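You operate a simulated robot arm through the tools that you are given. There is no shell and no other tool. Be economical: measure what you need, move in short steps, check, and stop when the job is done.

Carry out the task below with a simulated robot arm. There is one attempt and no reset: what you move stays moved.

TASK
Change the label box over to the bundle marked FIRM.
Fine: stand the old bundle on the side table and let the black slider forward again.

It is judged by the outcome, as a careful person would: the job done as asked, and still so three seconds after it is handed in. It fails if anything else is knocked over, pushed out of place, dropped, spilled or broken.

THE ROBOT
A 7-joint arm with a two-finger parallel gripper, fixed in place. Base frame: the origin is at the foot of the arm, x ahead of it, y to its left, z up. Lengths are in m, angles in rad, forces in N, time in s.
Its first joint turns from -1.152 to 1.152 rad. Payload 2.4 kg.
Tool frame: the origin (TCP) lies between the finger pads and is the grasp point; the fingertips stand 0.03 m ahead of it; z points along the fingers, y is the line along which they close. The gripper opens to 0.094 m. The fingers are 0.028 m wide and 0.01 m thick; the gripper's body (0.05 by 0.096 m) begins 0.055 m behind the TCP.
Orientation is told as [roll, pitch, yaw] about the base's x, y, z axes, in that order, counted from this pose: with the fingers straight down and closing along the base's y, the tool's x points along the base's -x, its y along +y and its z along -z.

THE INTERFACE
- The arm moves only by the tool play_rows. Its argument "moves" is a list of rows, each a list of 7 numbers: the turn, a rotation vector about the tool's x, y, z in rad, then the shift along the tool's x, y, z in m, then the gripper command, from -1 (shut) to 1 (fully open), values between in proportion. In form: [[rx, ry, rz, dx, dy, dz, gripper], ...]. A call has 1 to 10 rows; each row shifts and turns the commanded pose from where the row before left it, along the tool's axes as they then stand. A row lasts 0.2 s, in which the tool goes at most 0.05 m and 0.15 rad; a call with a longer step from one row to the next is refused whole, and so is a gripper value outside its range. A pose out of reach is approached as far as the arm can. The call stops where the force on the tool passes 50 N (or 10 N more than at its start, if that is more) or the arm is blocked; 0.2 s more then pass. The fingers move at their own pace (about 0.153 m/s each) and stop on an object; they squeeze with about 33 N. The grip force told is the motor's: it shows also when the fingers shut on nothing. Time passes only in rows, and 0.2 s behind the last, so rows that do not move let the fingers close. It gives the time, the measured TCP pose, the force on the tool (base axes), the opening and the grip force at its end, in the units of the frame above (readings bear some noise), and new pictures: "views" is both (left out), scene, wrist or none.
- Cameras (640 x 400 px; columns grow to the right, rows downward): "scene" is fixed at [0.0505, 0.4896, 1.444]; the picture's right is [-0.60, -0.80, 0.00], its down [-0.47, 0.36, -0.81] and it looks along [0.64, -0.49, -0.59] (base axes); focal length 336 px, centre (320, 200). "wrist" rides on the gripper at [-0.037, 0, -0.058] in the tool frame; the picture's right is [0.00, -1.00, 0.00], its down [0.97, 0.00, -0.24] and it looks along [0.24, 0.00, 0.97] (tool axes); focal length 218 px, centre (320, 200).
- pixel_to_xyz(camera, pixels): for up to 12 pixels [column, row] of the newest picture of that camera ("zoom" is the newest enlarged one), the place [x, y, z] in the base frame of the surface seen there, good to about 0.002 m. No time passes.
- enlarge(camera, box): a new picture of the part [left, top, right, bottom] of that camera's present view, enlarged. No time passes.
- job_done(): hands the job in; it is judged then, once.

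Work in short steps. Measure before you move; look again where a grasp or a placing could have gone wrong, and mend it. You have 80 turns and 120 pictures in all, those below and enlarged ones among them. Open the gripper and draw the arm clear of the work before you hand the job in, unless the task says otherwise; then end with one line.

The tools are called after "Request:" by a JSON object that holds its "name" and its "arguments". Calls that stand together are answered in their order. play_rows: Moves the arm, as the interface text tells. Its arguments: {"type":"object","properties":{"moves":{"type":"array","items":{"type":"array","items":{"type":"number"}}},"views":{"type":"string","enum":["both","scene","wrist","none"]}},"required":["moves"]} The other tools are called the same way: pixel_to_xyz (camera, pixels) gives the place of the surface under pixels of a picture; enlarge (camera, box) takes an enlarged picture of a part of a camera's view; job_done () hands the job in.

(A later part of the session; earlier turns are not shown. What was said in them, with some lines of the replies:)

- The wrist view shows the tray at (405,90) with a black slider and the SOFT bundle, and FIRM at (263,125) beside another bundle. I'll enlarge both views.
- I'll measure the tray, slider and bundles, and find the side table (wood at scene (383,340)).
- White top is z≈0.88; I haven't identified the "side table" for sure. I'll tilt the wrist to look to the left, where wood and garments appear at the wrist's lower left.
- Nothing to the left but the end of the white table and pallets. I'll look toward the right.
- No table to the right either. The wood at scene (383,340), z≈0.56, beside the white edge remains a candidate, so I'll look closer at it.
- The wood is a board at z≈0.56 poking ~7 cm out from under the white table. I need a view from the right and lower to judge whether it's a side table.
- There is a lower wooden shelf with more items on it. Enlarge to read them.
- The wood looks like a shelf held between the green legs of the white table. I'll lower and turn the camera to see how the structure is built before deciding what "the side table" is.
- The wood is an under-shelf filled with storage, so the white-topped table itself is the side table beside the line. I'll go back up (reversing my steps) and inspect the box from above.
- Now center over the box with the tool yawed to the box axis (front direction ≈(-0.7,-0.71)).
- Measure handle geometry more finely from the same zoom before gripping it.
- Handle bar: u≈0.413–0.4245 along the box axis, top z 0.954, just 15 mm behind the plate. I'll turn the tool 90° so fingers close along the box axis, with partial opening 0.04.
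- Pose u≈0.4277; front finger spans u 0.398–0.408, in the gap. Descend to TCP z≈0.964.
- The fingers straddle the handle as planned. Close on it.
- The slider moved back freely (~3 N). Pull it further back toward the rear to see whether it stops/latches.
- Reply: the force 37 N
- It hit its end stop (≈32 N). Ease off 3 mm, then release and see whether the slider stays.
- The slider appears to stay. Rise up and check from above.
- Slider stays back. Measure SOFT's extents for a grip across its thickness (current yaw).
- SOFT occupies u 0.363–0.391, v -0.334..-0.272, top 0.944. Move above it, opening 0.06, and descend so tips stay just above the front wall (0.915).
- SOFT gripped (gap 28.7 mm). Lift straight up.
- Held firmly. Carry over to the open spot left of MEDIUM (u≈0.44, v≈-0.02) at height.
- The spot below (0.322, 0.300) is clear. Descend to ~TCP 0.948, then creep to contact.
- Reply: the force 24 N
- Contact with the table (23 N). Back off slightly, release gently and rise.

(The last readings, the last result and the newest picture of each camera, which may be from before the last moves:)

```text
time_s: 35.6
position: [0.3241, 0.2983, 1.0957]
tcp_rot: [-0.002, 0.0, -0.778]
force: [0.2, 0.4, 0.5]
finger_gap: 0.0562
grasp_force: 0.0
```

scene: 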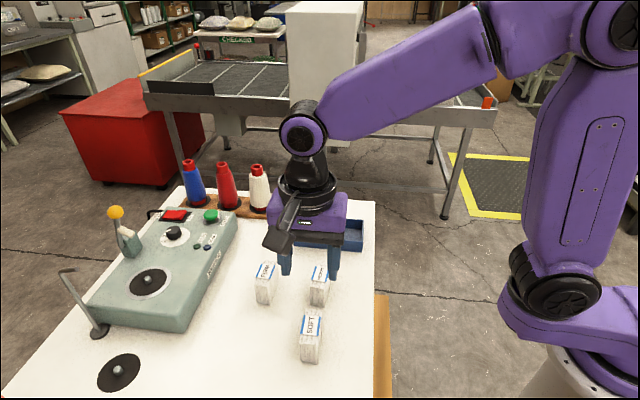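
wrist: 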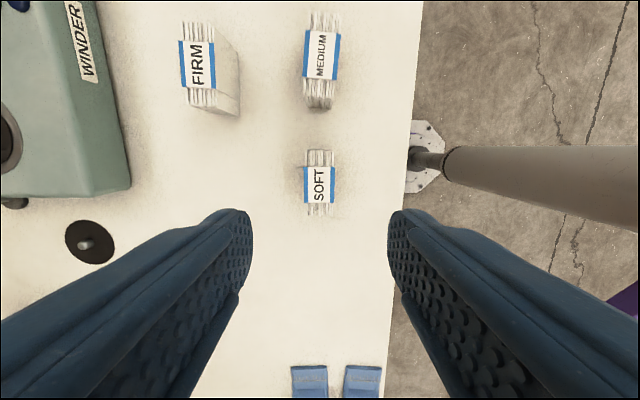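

SOFT stands upright on the table. Now move above FIRM (u≈0.546, v≈-0.128).

Request:
{"name": "play_rows", "arguments": {"moves": [[0, 0, 0, -0.03, 0.03, 0, 0.28], [0, 0, 0, -0.03, 0.03, 0, 0.28], [0, 0, 0, -0.03, 0.03, 0, 0.28], [0, 0, 0, 0.01, 0.016, 0, 0.28], [0, 0, 0, 0, 0, 0, 0.28]], "views": "wrist"}}

Request:
{"name": "enlarge", "arguments": {"camera": "wrist", "box": [270, 130, 390, 230]}}

```text
time_s: 36.8
position: [0.4547, 0.318, 1.0949]
tcp_rot: [0.0, 0.0, -0.779]
force: [0.5, -0.6, 0.5]
finger_gap: 0.0602
grasp_force: 0.0
```

wrist: 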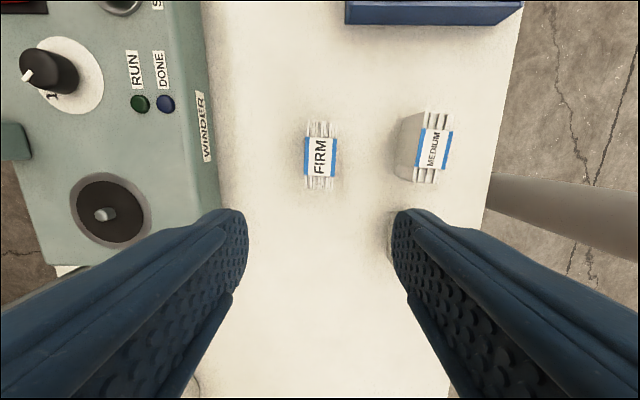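

```text
4.00 times, centred on (330, 180) of wrist
```

zoom: 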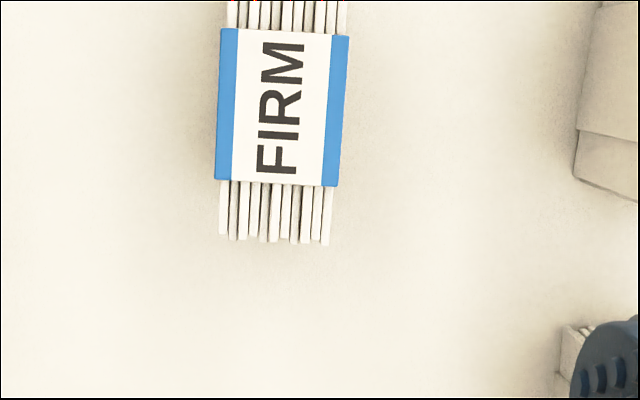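

FIRM is turned ≈0.055 rad relative to the tool. Measure its edges.

Request:
{"name": "pixel_to_xyz", "arguments": {"camera": "zoom", "pixels": [[224, 40], [345, 45], [219, 172], [334, 180], [280, 108], [225, 228], [325, 238], [270, 235], [330, 170], [222, 60], [250, 20], [340, 20]]}}

Request:
{"name": "pixel_to_xyz", "arguments": {"camera": "wrist", "pixels": [[319, 124], [320, 187], [306, 157], [336, 157], [321, 157]]}}

```text
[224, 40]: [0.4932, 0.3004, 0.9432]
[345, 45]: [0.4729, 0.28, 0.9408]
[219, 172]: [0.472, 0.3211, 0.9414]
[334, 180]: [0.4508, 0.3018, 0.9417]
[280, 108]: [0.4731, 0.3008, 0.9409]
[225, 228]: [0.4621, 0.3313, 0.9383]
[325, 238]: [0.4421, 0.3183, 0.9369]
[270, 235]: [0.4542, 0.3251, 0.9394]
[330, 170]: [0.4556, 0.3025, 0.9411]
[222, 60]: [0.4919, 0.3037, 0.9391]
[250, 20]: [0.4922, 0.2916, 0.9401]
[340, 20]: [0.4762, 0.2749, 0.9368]
```

```text
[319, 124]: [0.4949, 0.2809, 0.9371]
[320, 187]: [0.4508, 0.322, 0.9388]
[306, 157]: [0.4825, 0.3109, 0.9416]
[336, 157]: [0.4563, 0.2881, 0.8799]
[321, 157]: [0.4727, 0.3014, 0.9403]
```

Center ≈(0.4725, 0.3005). Align, rotate 0.05, and go down partway.

Request:
{"name": "play_rows", "arguments": {"moves": [[0, 0, 0, -0.025, 0, 0, 0.28], [0, 0, 0.05, 0, 0, 0.045, 0.28], [0, 0, 0, 0, 0, 0.045, 0.28], [0, 0, 0, 0, 0, 0, 0.28]], "views": "wrist"}}

```text
time_s: 37.8
position: [0.4735, 0.3014, 1.0041]
tcp_rot: [0.001, 0.001, -0.828]
force: [0.0, 0.4, -0.5]
finger_gap: 0.0601
grasp_force: 0.1
```

wrist: 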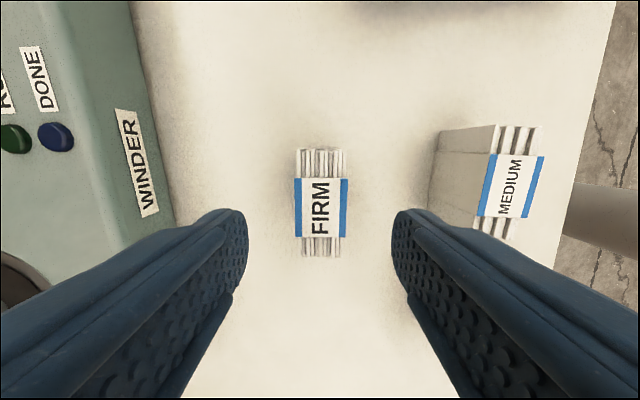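

Aligned and centered at column 321. Descend to 0.945 and close.

Request:
{"name": "play_rows", "arguments": {"moves": [[0, 0, 0, 0, 0, 0.03, 0.28], [0, 0, 0, 0, 0, 0.02, 0.28], [0, 0, 0, 0, 0, 0.009, 0.28], [0, 0, 0, 0, 0, 0, -0.3], [0, 0, 0, 0, 0, 0, -1], [0, 0, 0, 0, 0, 0, -1]], "views": "wrist"}}

```text
time_s: 39.2
position: [0.4716, 0.3017, 0.946]
tcp_rot: [0.001, 0.0, -0.829]
force: [-0.5, 0.1, 0.2]
finger_gap: 0.0287
grasp_force: 33.4
```

wrist: 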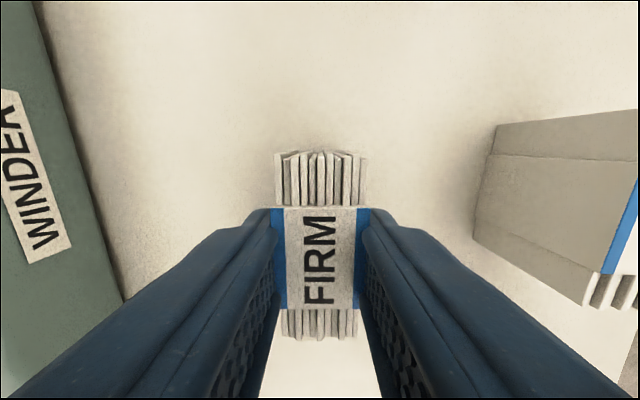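

FIRM gripped just like SOFT was. Lift, undo the 0.05 turn, and carry to above the box front (u≈0.378, v≈-0.303).

Request:
{"name": "play_rows", "arguments": {"moves": [[0, 0, 0, 0, 0, -0.03, -1], [0, 0, 0, 0, 0, -0.04, -1], [0, 0, 0, 0, 0, -0.04, -1], [0, 0, -0.05, 0, 0, -0.035, -1], [0, 0, 0, -0.0298, -0.028, 0, -1], [0, 0, 0, -0.0298, -0.028, 0, -1], [0, 0, 0, -0.0298, -0.028, 0, -1], [0, 0, 0, -0.0298, -0.028, 0, -1], [0, 0, 0, -0.0298, -0.028, 0, -1], [0, 0, 0, -0.0298, -0.028, 0, -1]], "views": "none"}}

Request:
{"name": "play_rows", "arguments": {"moves": [[0, 0, 0, 0, 0, 0, -1]], "views": "both"}}

```text
time_s: 41.4
position: [0.4823, 0.0569, 1.0904]
tcp_rot: [0.0, -0.001, -0.778]
force: [0.2, 0.3, -0.4]
finger_gap: 0.0288
grasp_force: 33.1
```

```text
time_s: 41.8
position: [0.4815, 0.0572, 1.0909]
tcp_rot: [-0.001, 0.001, -0.778]
force: [-0.4, -0.4, 0.4]
finger_gap: 0.029
grasp_force: 32.9
```

scene: 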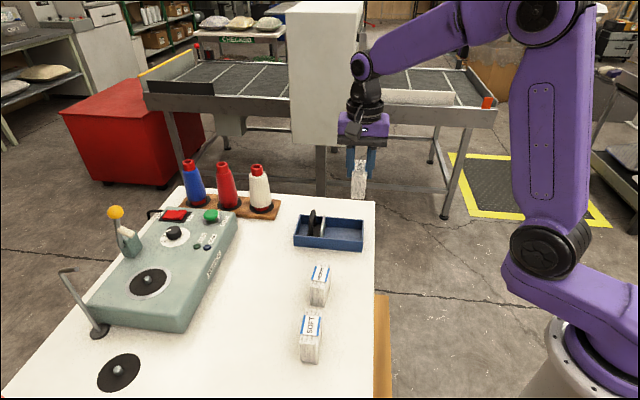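
wrist: 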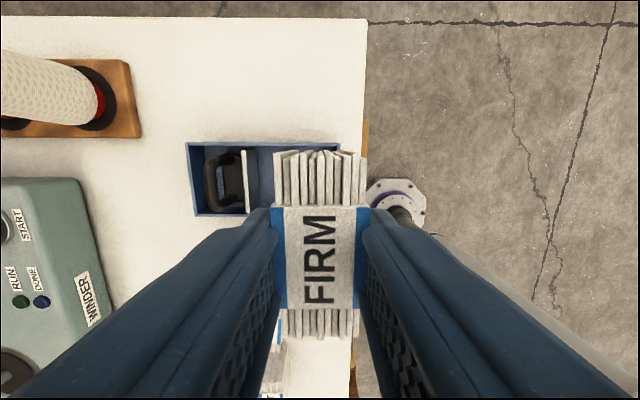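

Pose u=0.379, v=-0.303, matching SOFT's original grip. Descend slowly into the box.

Request:
{"name": "play_rows", "arguments": {"moves": [[0, 0, 0, 0, 0, 0.045, -1], [0, 0, 0, 0, 0, 0.045, -1], [0, 0, 0, 0, 0, 0.012, -1], [0, 0, 0, 0, 0, 0.01, -1], [0, 0, 0, 0, 0, 0.01, -1]], "views": "both"}}

Request:
{"name": "enlarge", "arguments": {"camera": "scene", "box": [285, 175, 385, 260]}}

```text
time_s: 43.0
position: [0.4817, 0.056, 0.969]
tcp_rot: [0.0, 0.002, -0.779]
force: [-1.3, 0.1, -0.8]
finger_gap: 0.0289
grasp_force: 33.0
```

scene: 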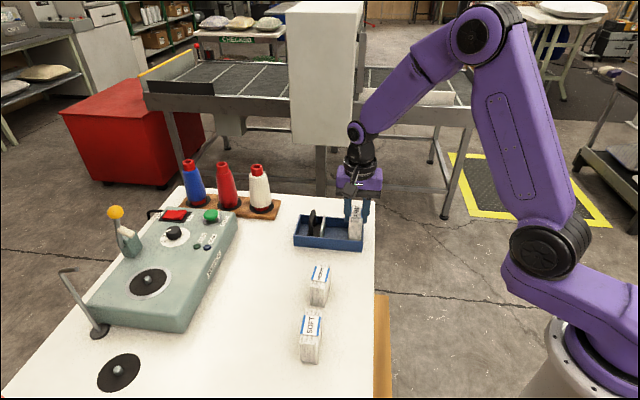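
wrist: 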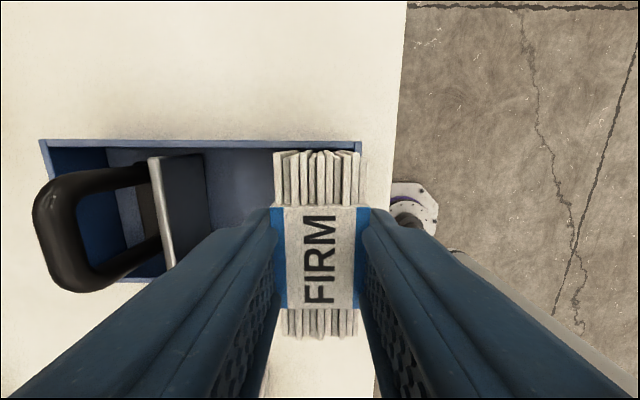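

```text
4.71 times, centred on (335, 218) of scene
```

zoom: 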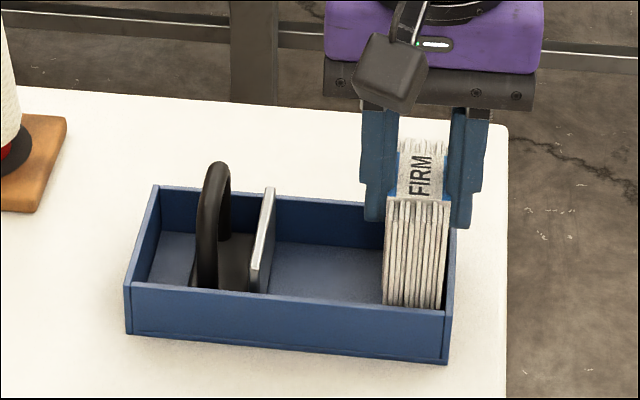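

The bundle is inside the walls with no contact force. Lower the remaining ~19 mm in small steps.

Request:
{"name": "play_rows", "arguments": {"moves": [[0, 0, 0, 0, 0, 0.008, -1], [0, 0, 0, 0, 0, 0.006, -1], [0, 0, 0, 0, 0, 0.003, -1], [0, 0, 0, 0, 0, 0, -1]], "views": "none"}}

Request:
{"name": "play_rows", "arguments": {"moves": [[0, 0, 0, 0, 0, 0.001, -1], [0, 0, 0, 0, 0, 0, -1]], "views": "none"}}

```text
time_s: 44.0
position: [0.4816, 0.0552, 0.9511]
tcp_rot: [0.001, 0.001, -0.778]
force: [-0.1, -1.0, 0.2]
finger_gap: 0.029
grasp_force: 33.0
```

```text
time_s: 44.6
position: [0.4816, 0.0567, 0.9497]
tcp_rot: [0.001, 0.0, -0.778]
force: [0.9, -0.9, -1.0]
finger_gap: 0.0291
grasp_force: 32.8
```

Request:
{"name": "play_rows", "arguments": {"moves": [[0, 0, 0, 0, 0, 0.001, -1], [0, 0, 0, 0, 0, 0, -1]], "views": "none"}}

```text
time_s: 45.2
position: [0.4815, 0.0557, 0.9501]
tcp_rot: [-0.001, 0.001, -0.778]
force: [0.5, -0.2, -0.8]
finger_gap: 0.029
grasp_force: 32.7
```

Request:
{"name": "play_rows", "arguments": {"moves": [[0, 0, 0, 0, 0, 0.0008, -1], [0, 0, 0, 0, 0, 0, -1]], "views": "none"}}

```text
time_s: 45.8
position: [0.4819, 0.0552, 0.9488]
tcp_rot: [0.001, -0.001, -0.778]
force: [-2.2, -0.4, 6.7]
finger_gap: 0.0291
grasp_force: 33.0
```

Floor contact (6.7 N). Release and rise.

Request:
{"name": "play_rows", "arguments": {"moves": [[0, 0, 0, 0, 0, 0, -0.3], [0, 0, 0, 0, 0, 0, 0.2], [0, 0, 0, 0, 0, 0, 0.2], [0, 0, 0, 0, 0, -0.03, 0.2], [0, 0, 0, 0, 0, -0.045, 0.2], [0, 0, 0, 0, 0, -0.045, 0.2], [0, 0, 0, 0, 0.04, 0, 0.2], [0, 0, 0, 0, 0.035, 0, 0.2]], "views": "both"}}

Request:
{"name": "enlarge", "arguments": {"camera": "wrist", "box": [250, 110, 430, 230]}}

```text
time_s: 47.6
position: [0.5349, 0.1081, 1.069]
tcp_rot: [-0.001, -0.001, -0.779]
force: [0.0, 0.5, 0.2]
finger_gap: 0.0565
grasp_force: 0.1
```

scene: 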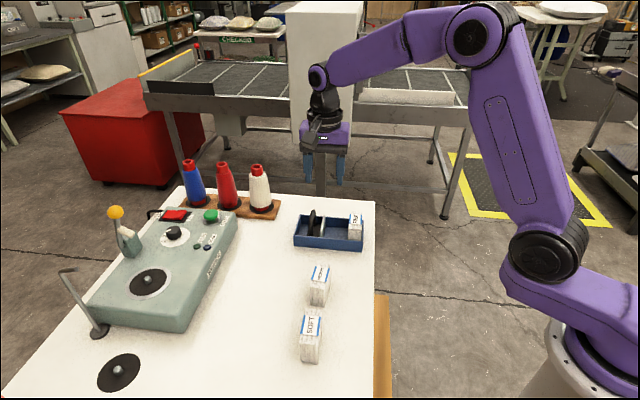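
wrist: 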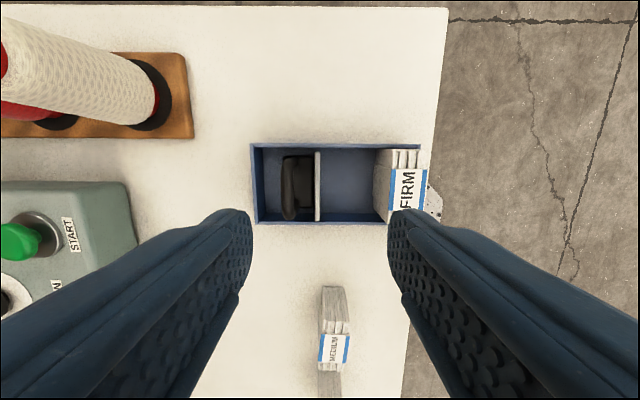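

```text
3.33 times, centred on (340, 170) of wrist
```

zoom: 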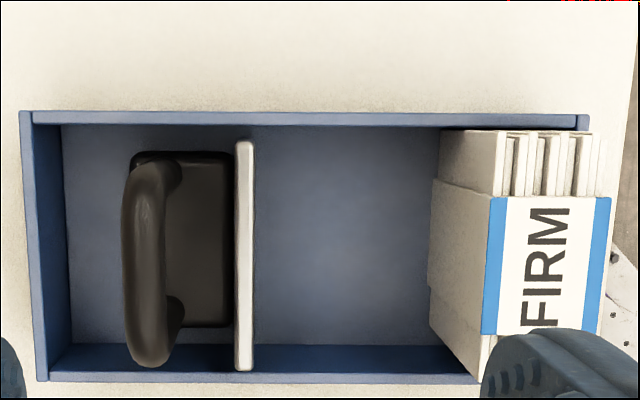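

FIRM sits square in the box. Return to the handle (u≈0.480) with opening 0.04 and descend.

Request:
{"name": "play_rows", "arguments": {"moves": [[0, 0, 0, 0.003, 0.0277, 0, -0.15], [0, 0, 0, 0, 0, 0.045, -0.15], [0, 0, 0, 0, 0, 0.03, -0.15], [0, 0, 0, 0, 0, 0, -0.15]], "views": "wrist"}}

```text
time_s: 48.6
position: [0.5518, 0.1308, 0.9947]
tcp_rot: [0.0, -0.002, -0.777]
force: [0.8, -0.2, 0.2]
finger_gap: 0.0397
grasp_force: 0.1
```

wrist: 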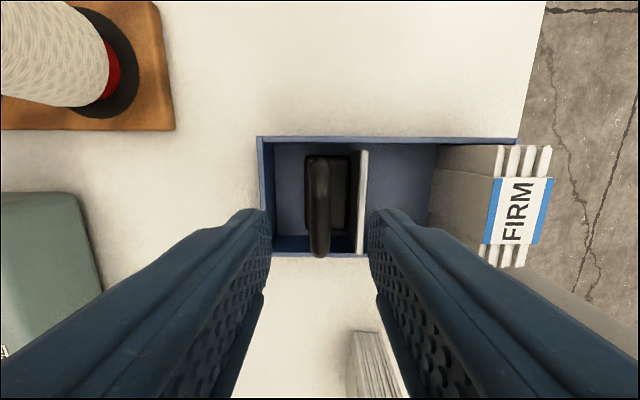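

Request:
{"name": "play_rows", "arguments": {"moves": [[0, 0, 0, 0, 0, 0.02, -0.15], [0, 0, 0, 0, 0, 0.011, -0.15], [0, 0, 0, 0, 0, 0, -1], [0, 0, 0, 0, 0, 0, -1]], "views": "none"}}

Request:
{"name": "play_rows", "arguments": {"moves": [[0, 0, 0, 0, -0.012, 0, -1], [0, 0, 0, 0, -0.012, 0, -1], [0, 0, 0, 0, -0.012, 0, -1], [0, 0, 0, 0, -0.012, 0, -1], [0, 0, 0, 0, -0.005, 0, -1], [0, 0, 0, 0, 0, 0, -1]], "views": "both"}}

```text
time_s: 49.6
position: [0.5527, 0.1307, 0.9642]
tcp_rot: [-0.001, 0.0, -0.78]
force: [-0.7, -0.1, 0.6]
finger_gap: 0.0103
grasp_force: 44.0
```

```text
time_s: 51.0
position: [0.5152, 0.0923, 0.9634]
tcp_rot: [-0.001, 0.0, -0.779]
force: [2.9, -3.8, 2.4]
finger_gap: 0.0102
grasp_force: 43.7
```

scene: 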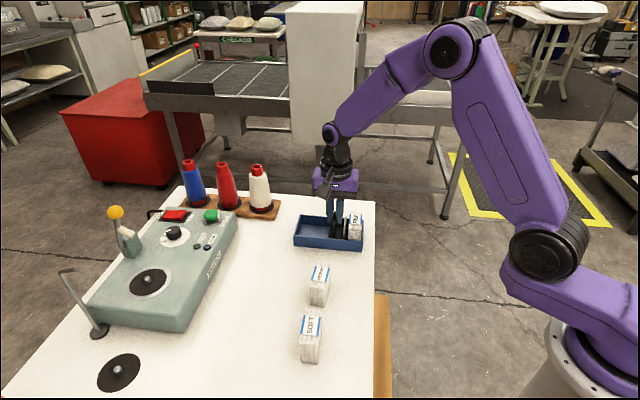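
wrist: 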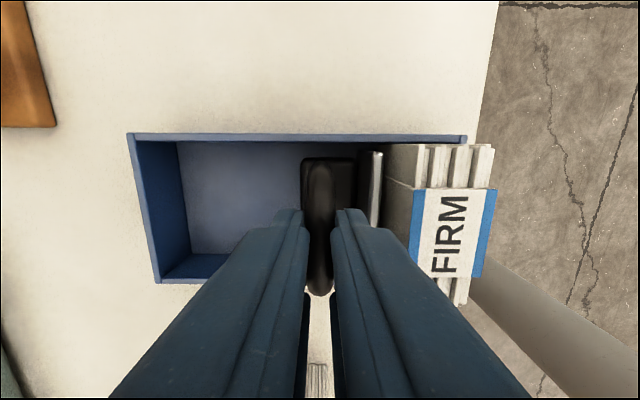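

Handle at u=0.427, near contact. Continue in 2 mm steps, watching force.

Request:
{"name": "play_rows", "arguments": {"moves": [[0, 0, 0, 0, -0.002, 0, -1], [0, 0, 0, 0, -0.002, 0, -1], [0, 0, 0, 0, 0, 0, -1]], "views": "none"}}

Request:
{"name": "play_rows", "arguments": {"moves": [[0, 0, 0, 0, -0.002, 0, -1], [0, 0, 0, 0, 0, 0, -1]], "views": "wrist"}}

```text
time_s: 51.8
position: [0.5114, 0.0909, 0.9636]
tcp_rot: [0.001, -0.001, -0.779]
force: [4.1, -4.4, 6.8]
finger_gap: 0.01
grasp_force: 43.4
```

```text
time_s: 52.4
position: [0.5097, 0.0879, 0.9641]
tcp_rot: [0.002, 0.0, -0.776]
force: [2.9, -5.3, 8.2]
finger_gap: 0.0102
grasp_force: 44.2
```

wrist: 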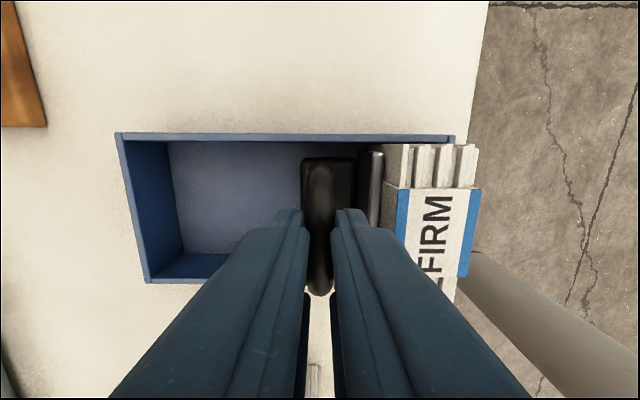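

Nearly touching; no push-back yet along the axis. A few more 1 mm steps.

Request:
{"name": "play_rows", "arguments": {"moves": [[0, 0, 0, 0, -0.001, 0, -1], [0, 0, 0, 0, -0.001, 0, -1], [0, 0, 0, 0, 0, 0, -1]], "views": "wrist"}}

Request:
{"name": "enlarge", "arguments": {"camera": "wrist", "box": [290, 120, 490, 240]}}

```text
time_s: 53.2
position: [0.509, 0.0879, 0.9637]
tcp_rot: [0.003, 0.0, -0.778]
force: [3.9, -5.2, 11.3]
finger_gap: 0.0101
grasp_force: 43.8
```

wrist: 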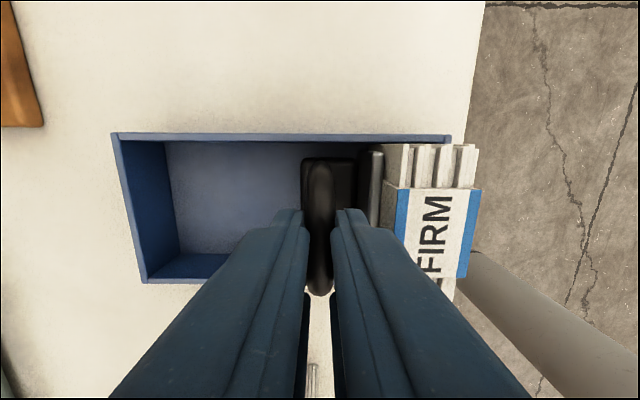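

```text
3.20 times, centred on (390, 180) of wrist
```

zoom: 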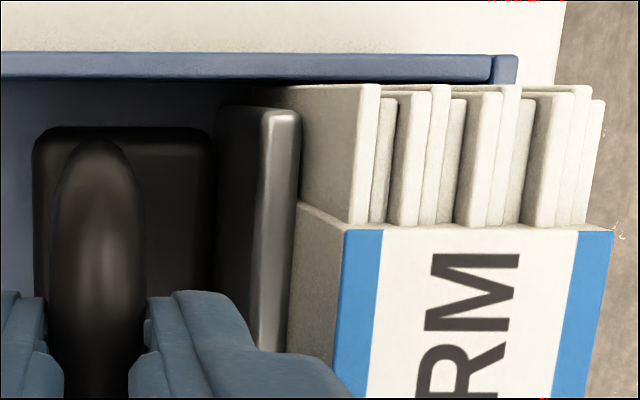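

Bundle now moves with the plate, so it's in contact. One more 1.5 mm to snug it against the front, then release.

Request:
{"name": "play_rows", "arguments": {"moves": [[0, 0, 0, 0, -0.001, 0, -1], [0, 0, 0, 0, -0.0005, 0, -1], [0, 0, 0, 0, 0, 0, -1]], "views": "none"}}

```text
time_s: 54.0
position: [0.5073, 0.0858, 0.964]
tcp_rot: [0.004, -0.002, -0.778]
force: [8.4, -1.7, 17.1]
finger_gap: 0.0103
grasp_force: 44.1
```

Resistance builds: snug. Open slightly and rise straight up.

Request:
{"name": "play_rows", "arguments": {"moves": [[0, 0, 0, 0, 0.001, 0, -1], [0, 0, 0, 0, 0, 0, -0.5], [0, 0, 0, 0, 0, 0, -0.5], [0, 0, 0, 0, 0, -0.02, -0.5], [0, 0, 0, 0, 0, -0.04, -0.5], [0, 0, 0, 0, 0, -0.045, -0.2], [0, 0, 0, 0, 0.04, -0.02, 1], [0, 0, 0, 0, 0.0, -0.04, 1]], "views": "both"}}

Request:
{"name": "enlarge", "arguments": {"camera": "scene", "box": [275, 190, 385, 370]}}

Request:
{"name": "enlarge", "arguments": {"camera": "wrist", "box": [250, 110, 430, 230]}}

```text
time_s: 55.8
position: [0.5359, 0.1162, 1.1293]
tcp_rot: [0.001, 0.0, -0.778]
force: [0.6, 0.7, -0.3]
finger_gap: 0.0939
grasp_force: 0.1
```

scene: 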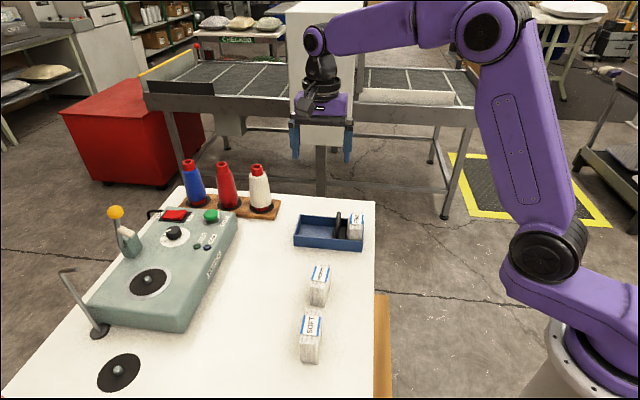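
wrist: 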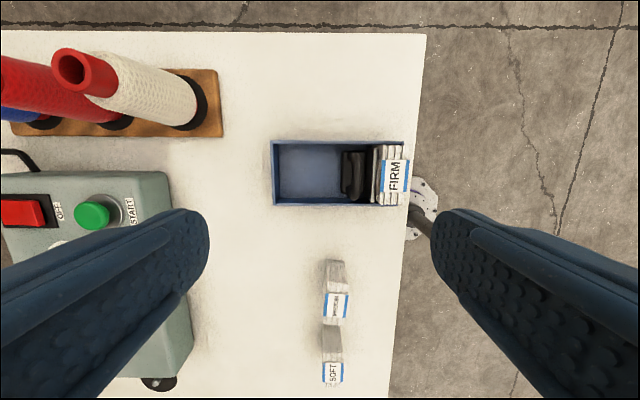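

```text
2.22 times, centred on (330, 280) of scene
```

zoom: 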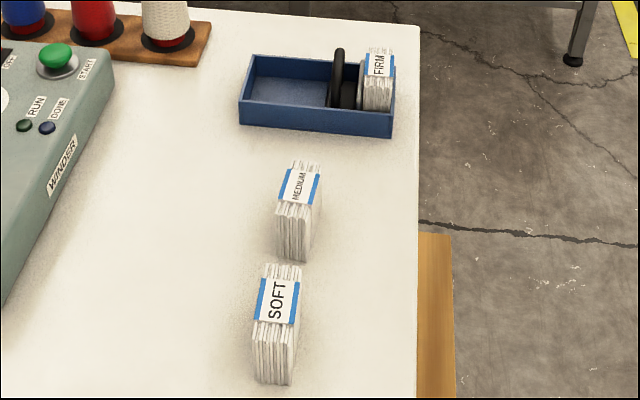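

```text
3.33 times, centred on (340, 170) of wrist
```

zoom: 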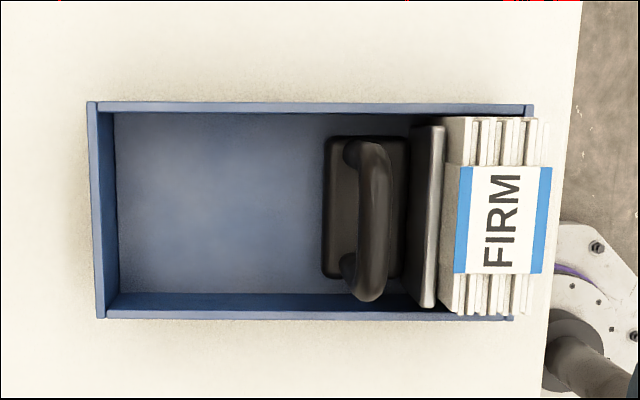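

FIRM is seated in the box with the slider against it. SOFT stands upright on the table, MEDIUM and the box haven't moved, and the arm is clear with the gripper open. Handing in.

Request:
{"name": "job_done", "arguments": {}}

```text
The job is handed in.
```

The label box now holds the FIRM bundle with the black slider forward against it. The old SOFT bundle stands next to MEDIUM on the white table, which I took to be the side table.
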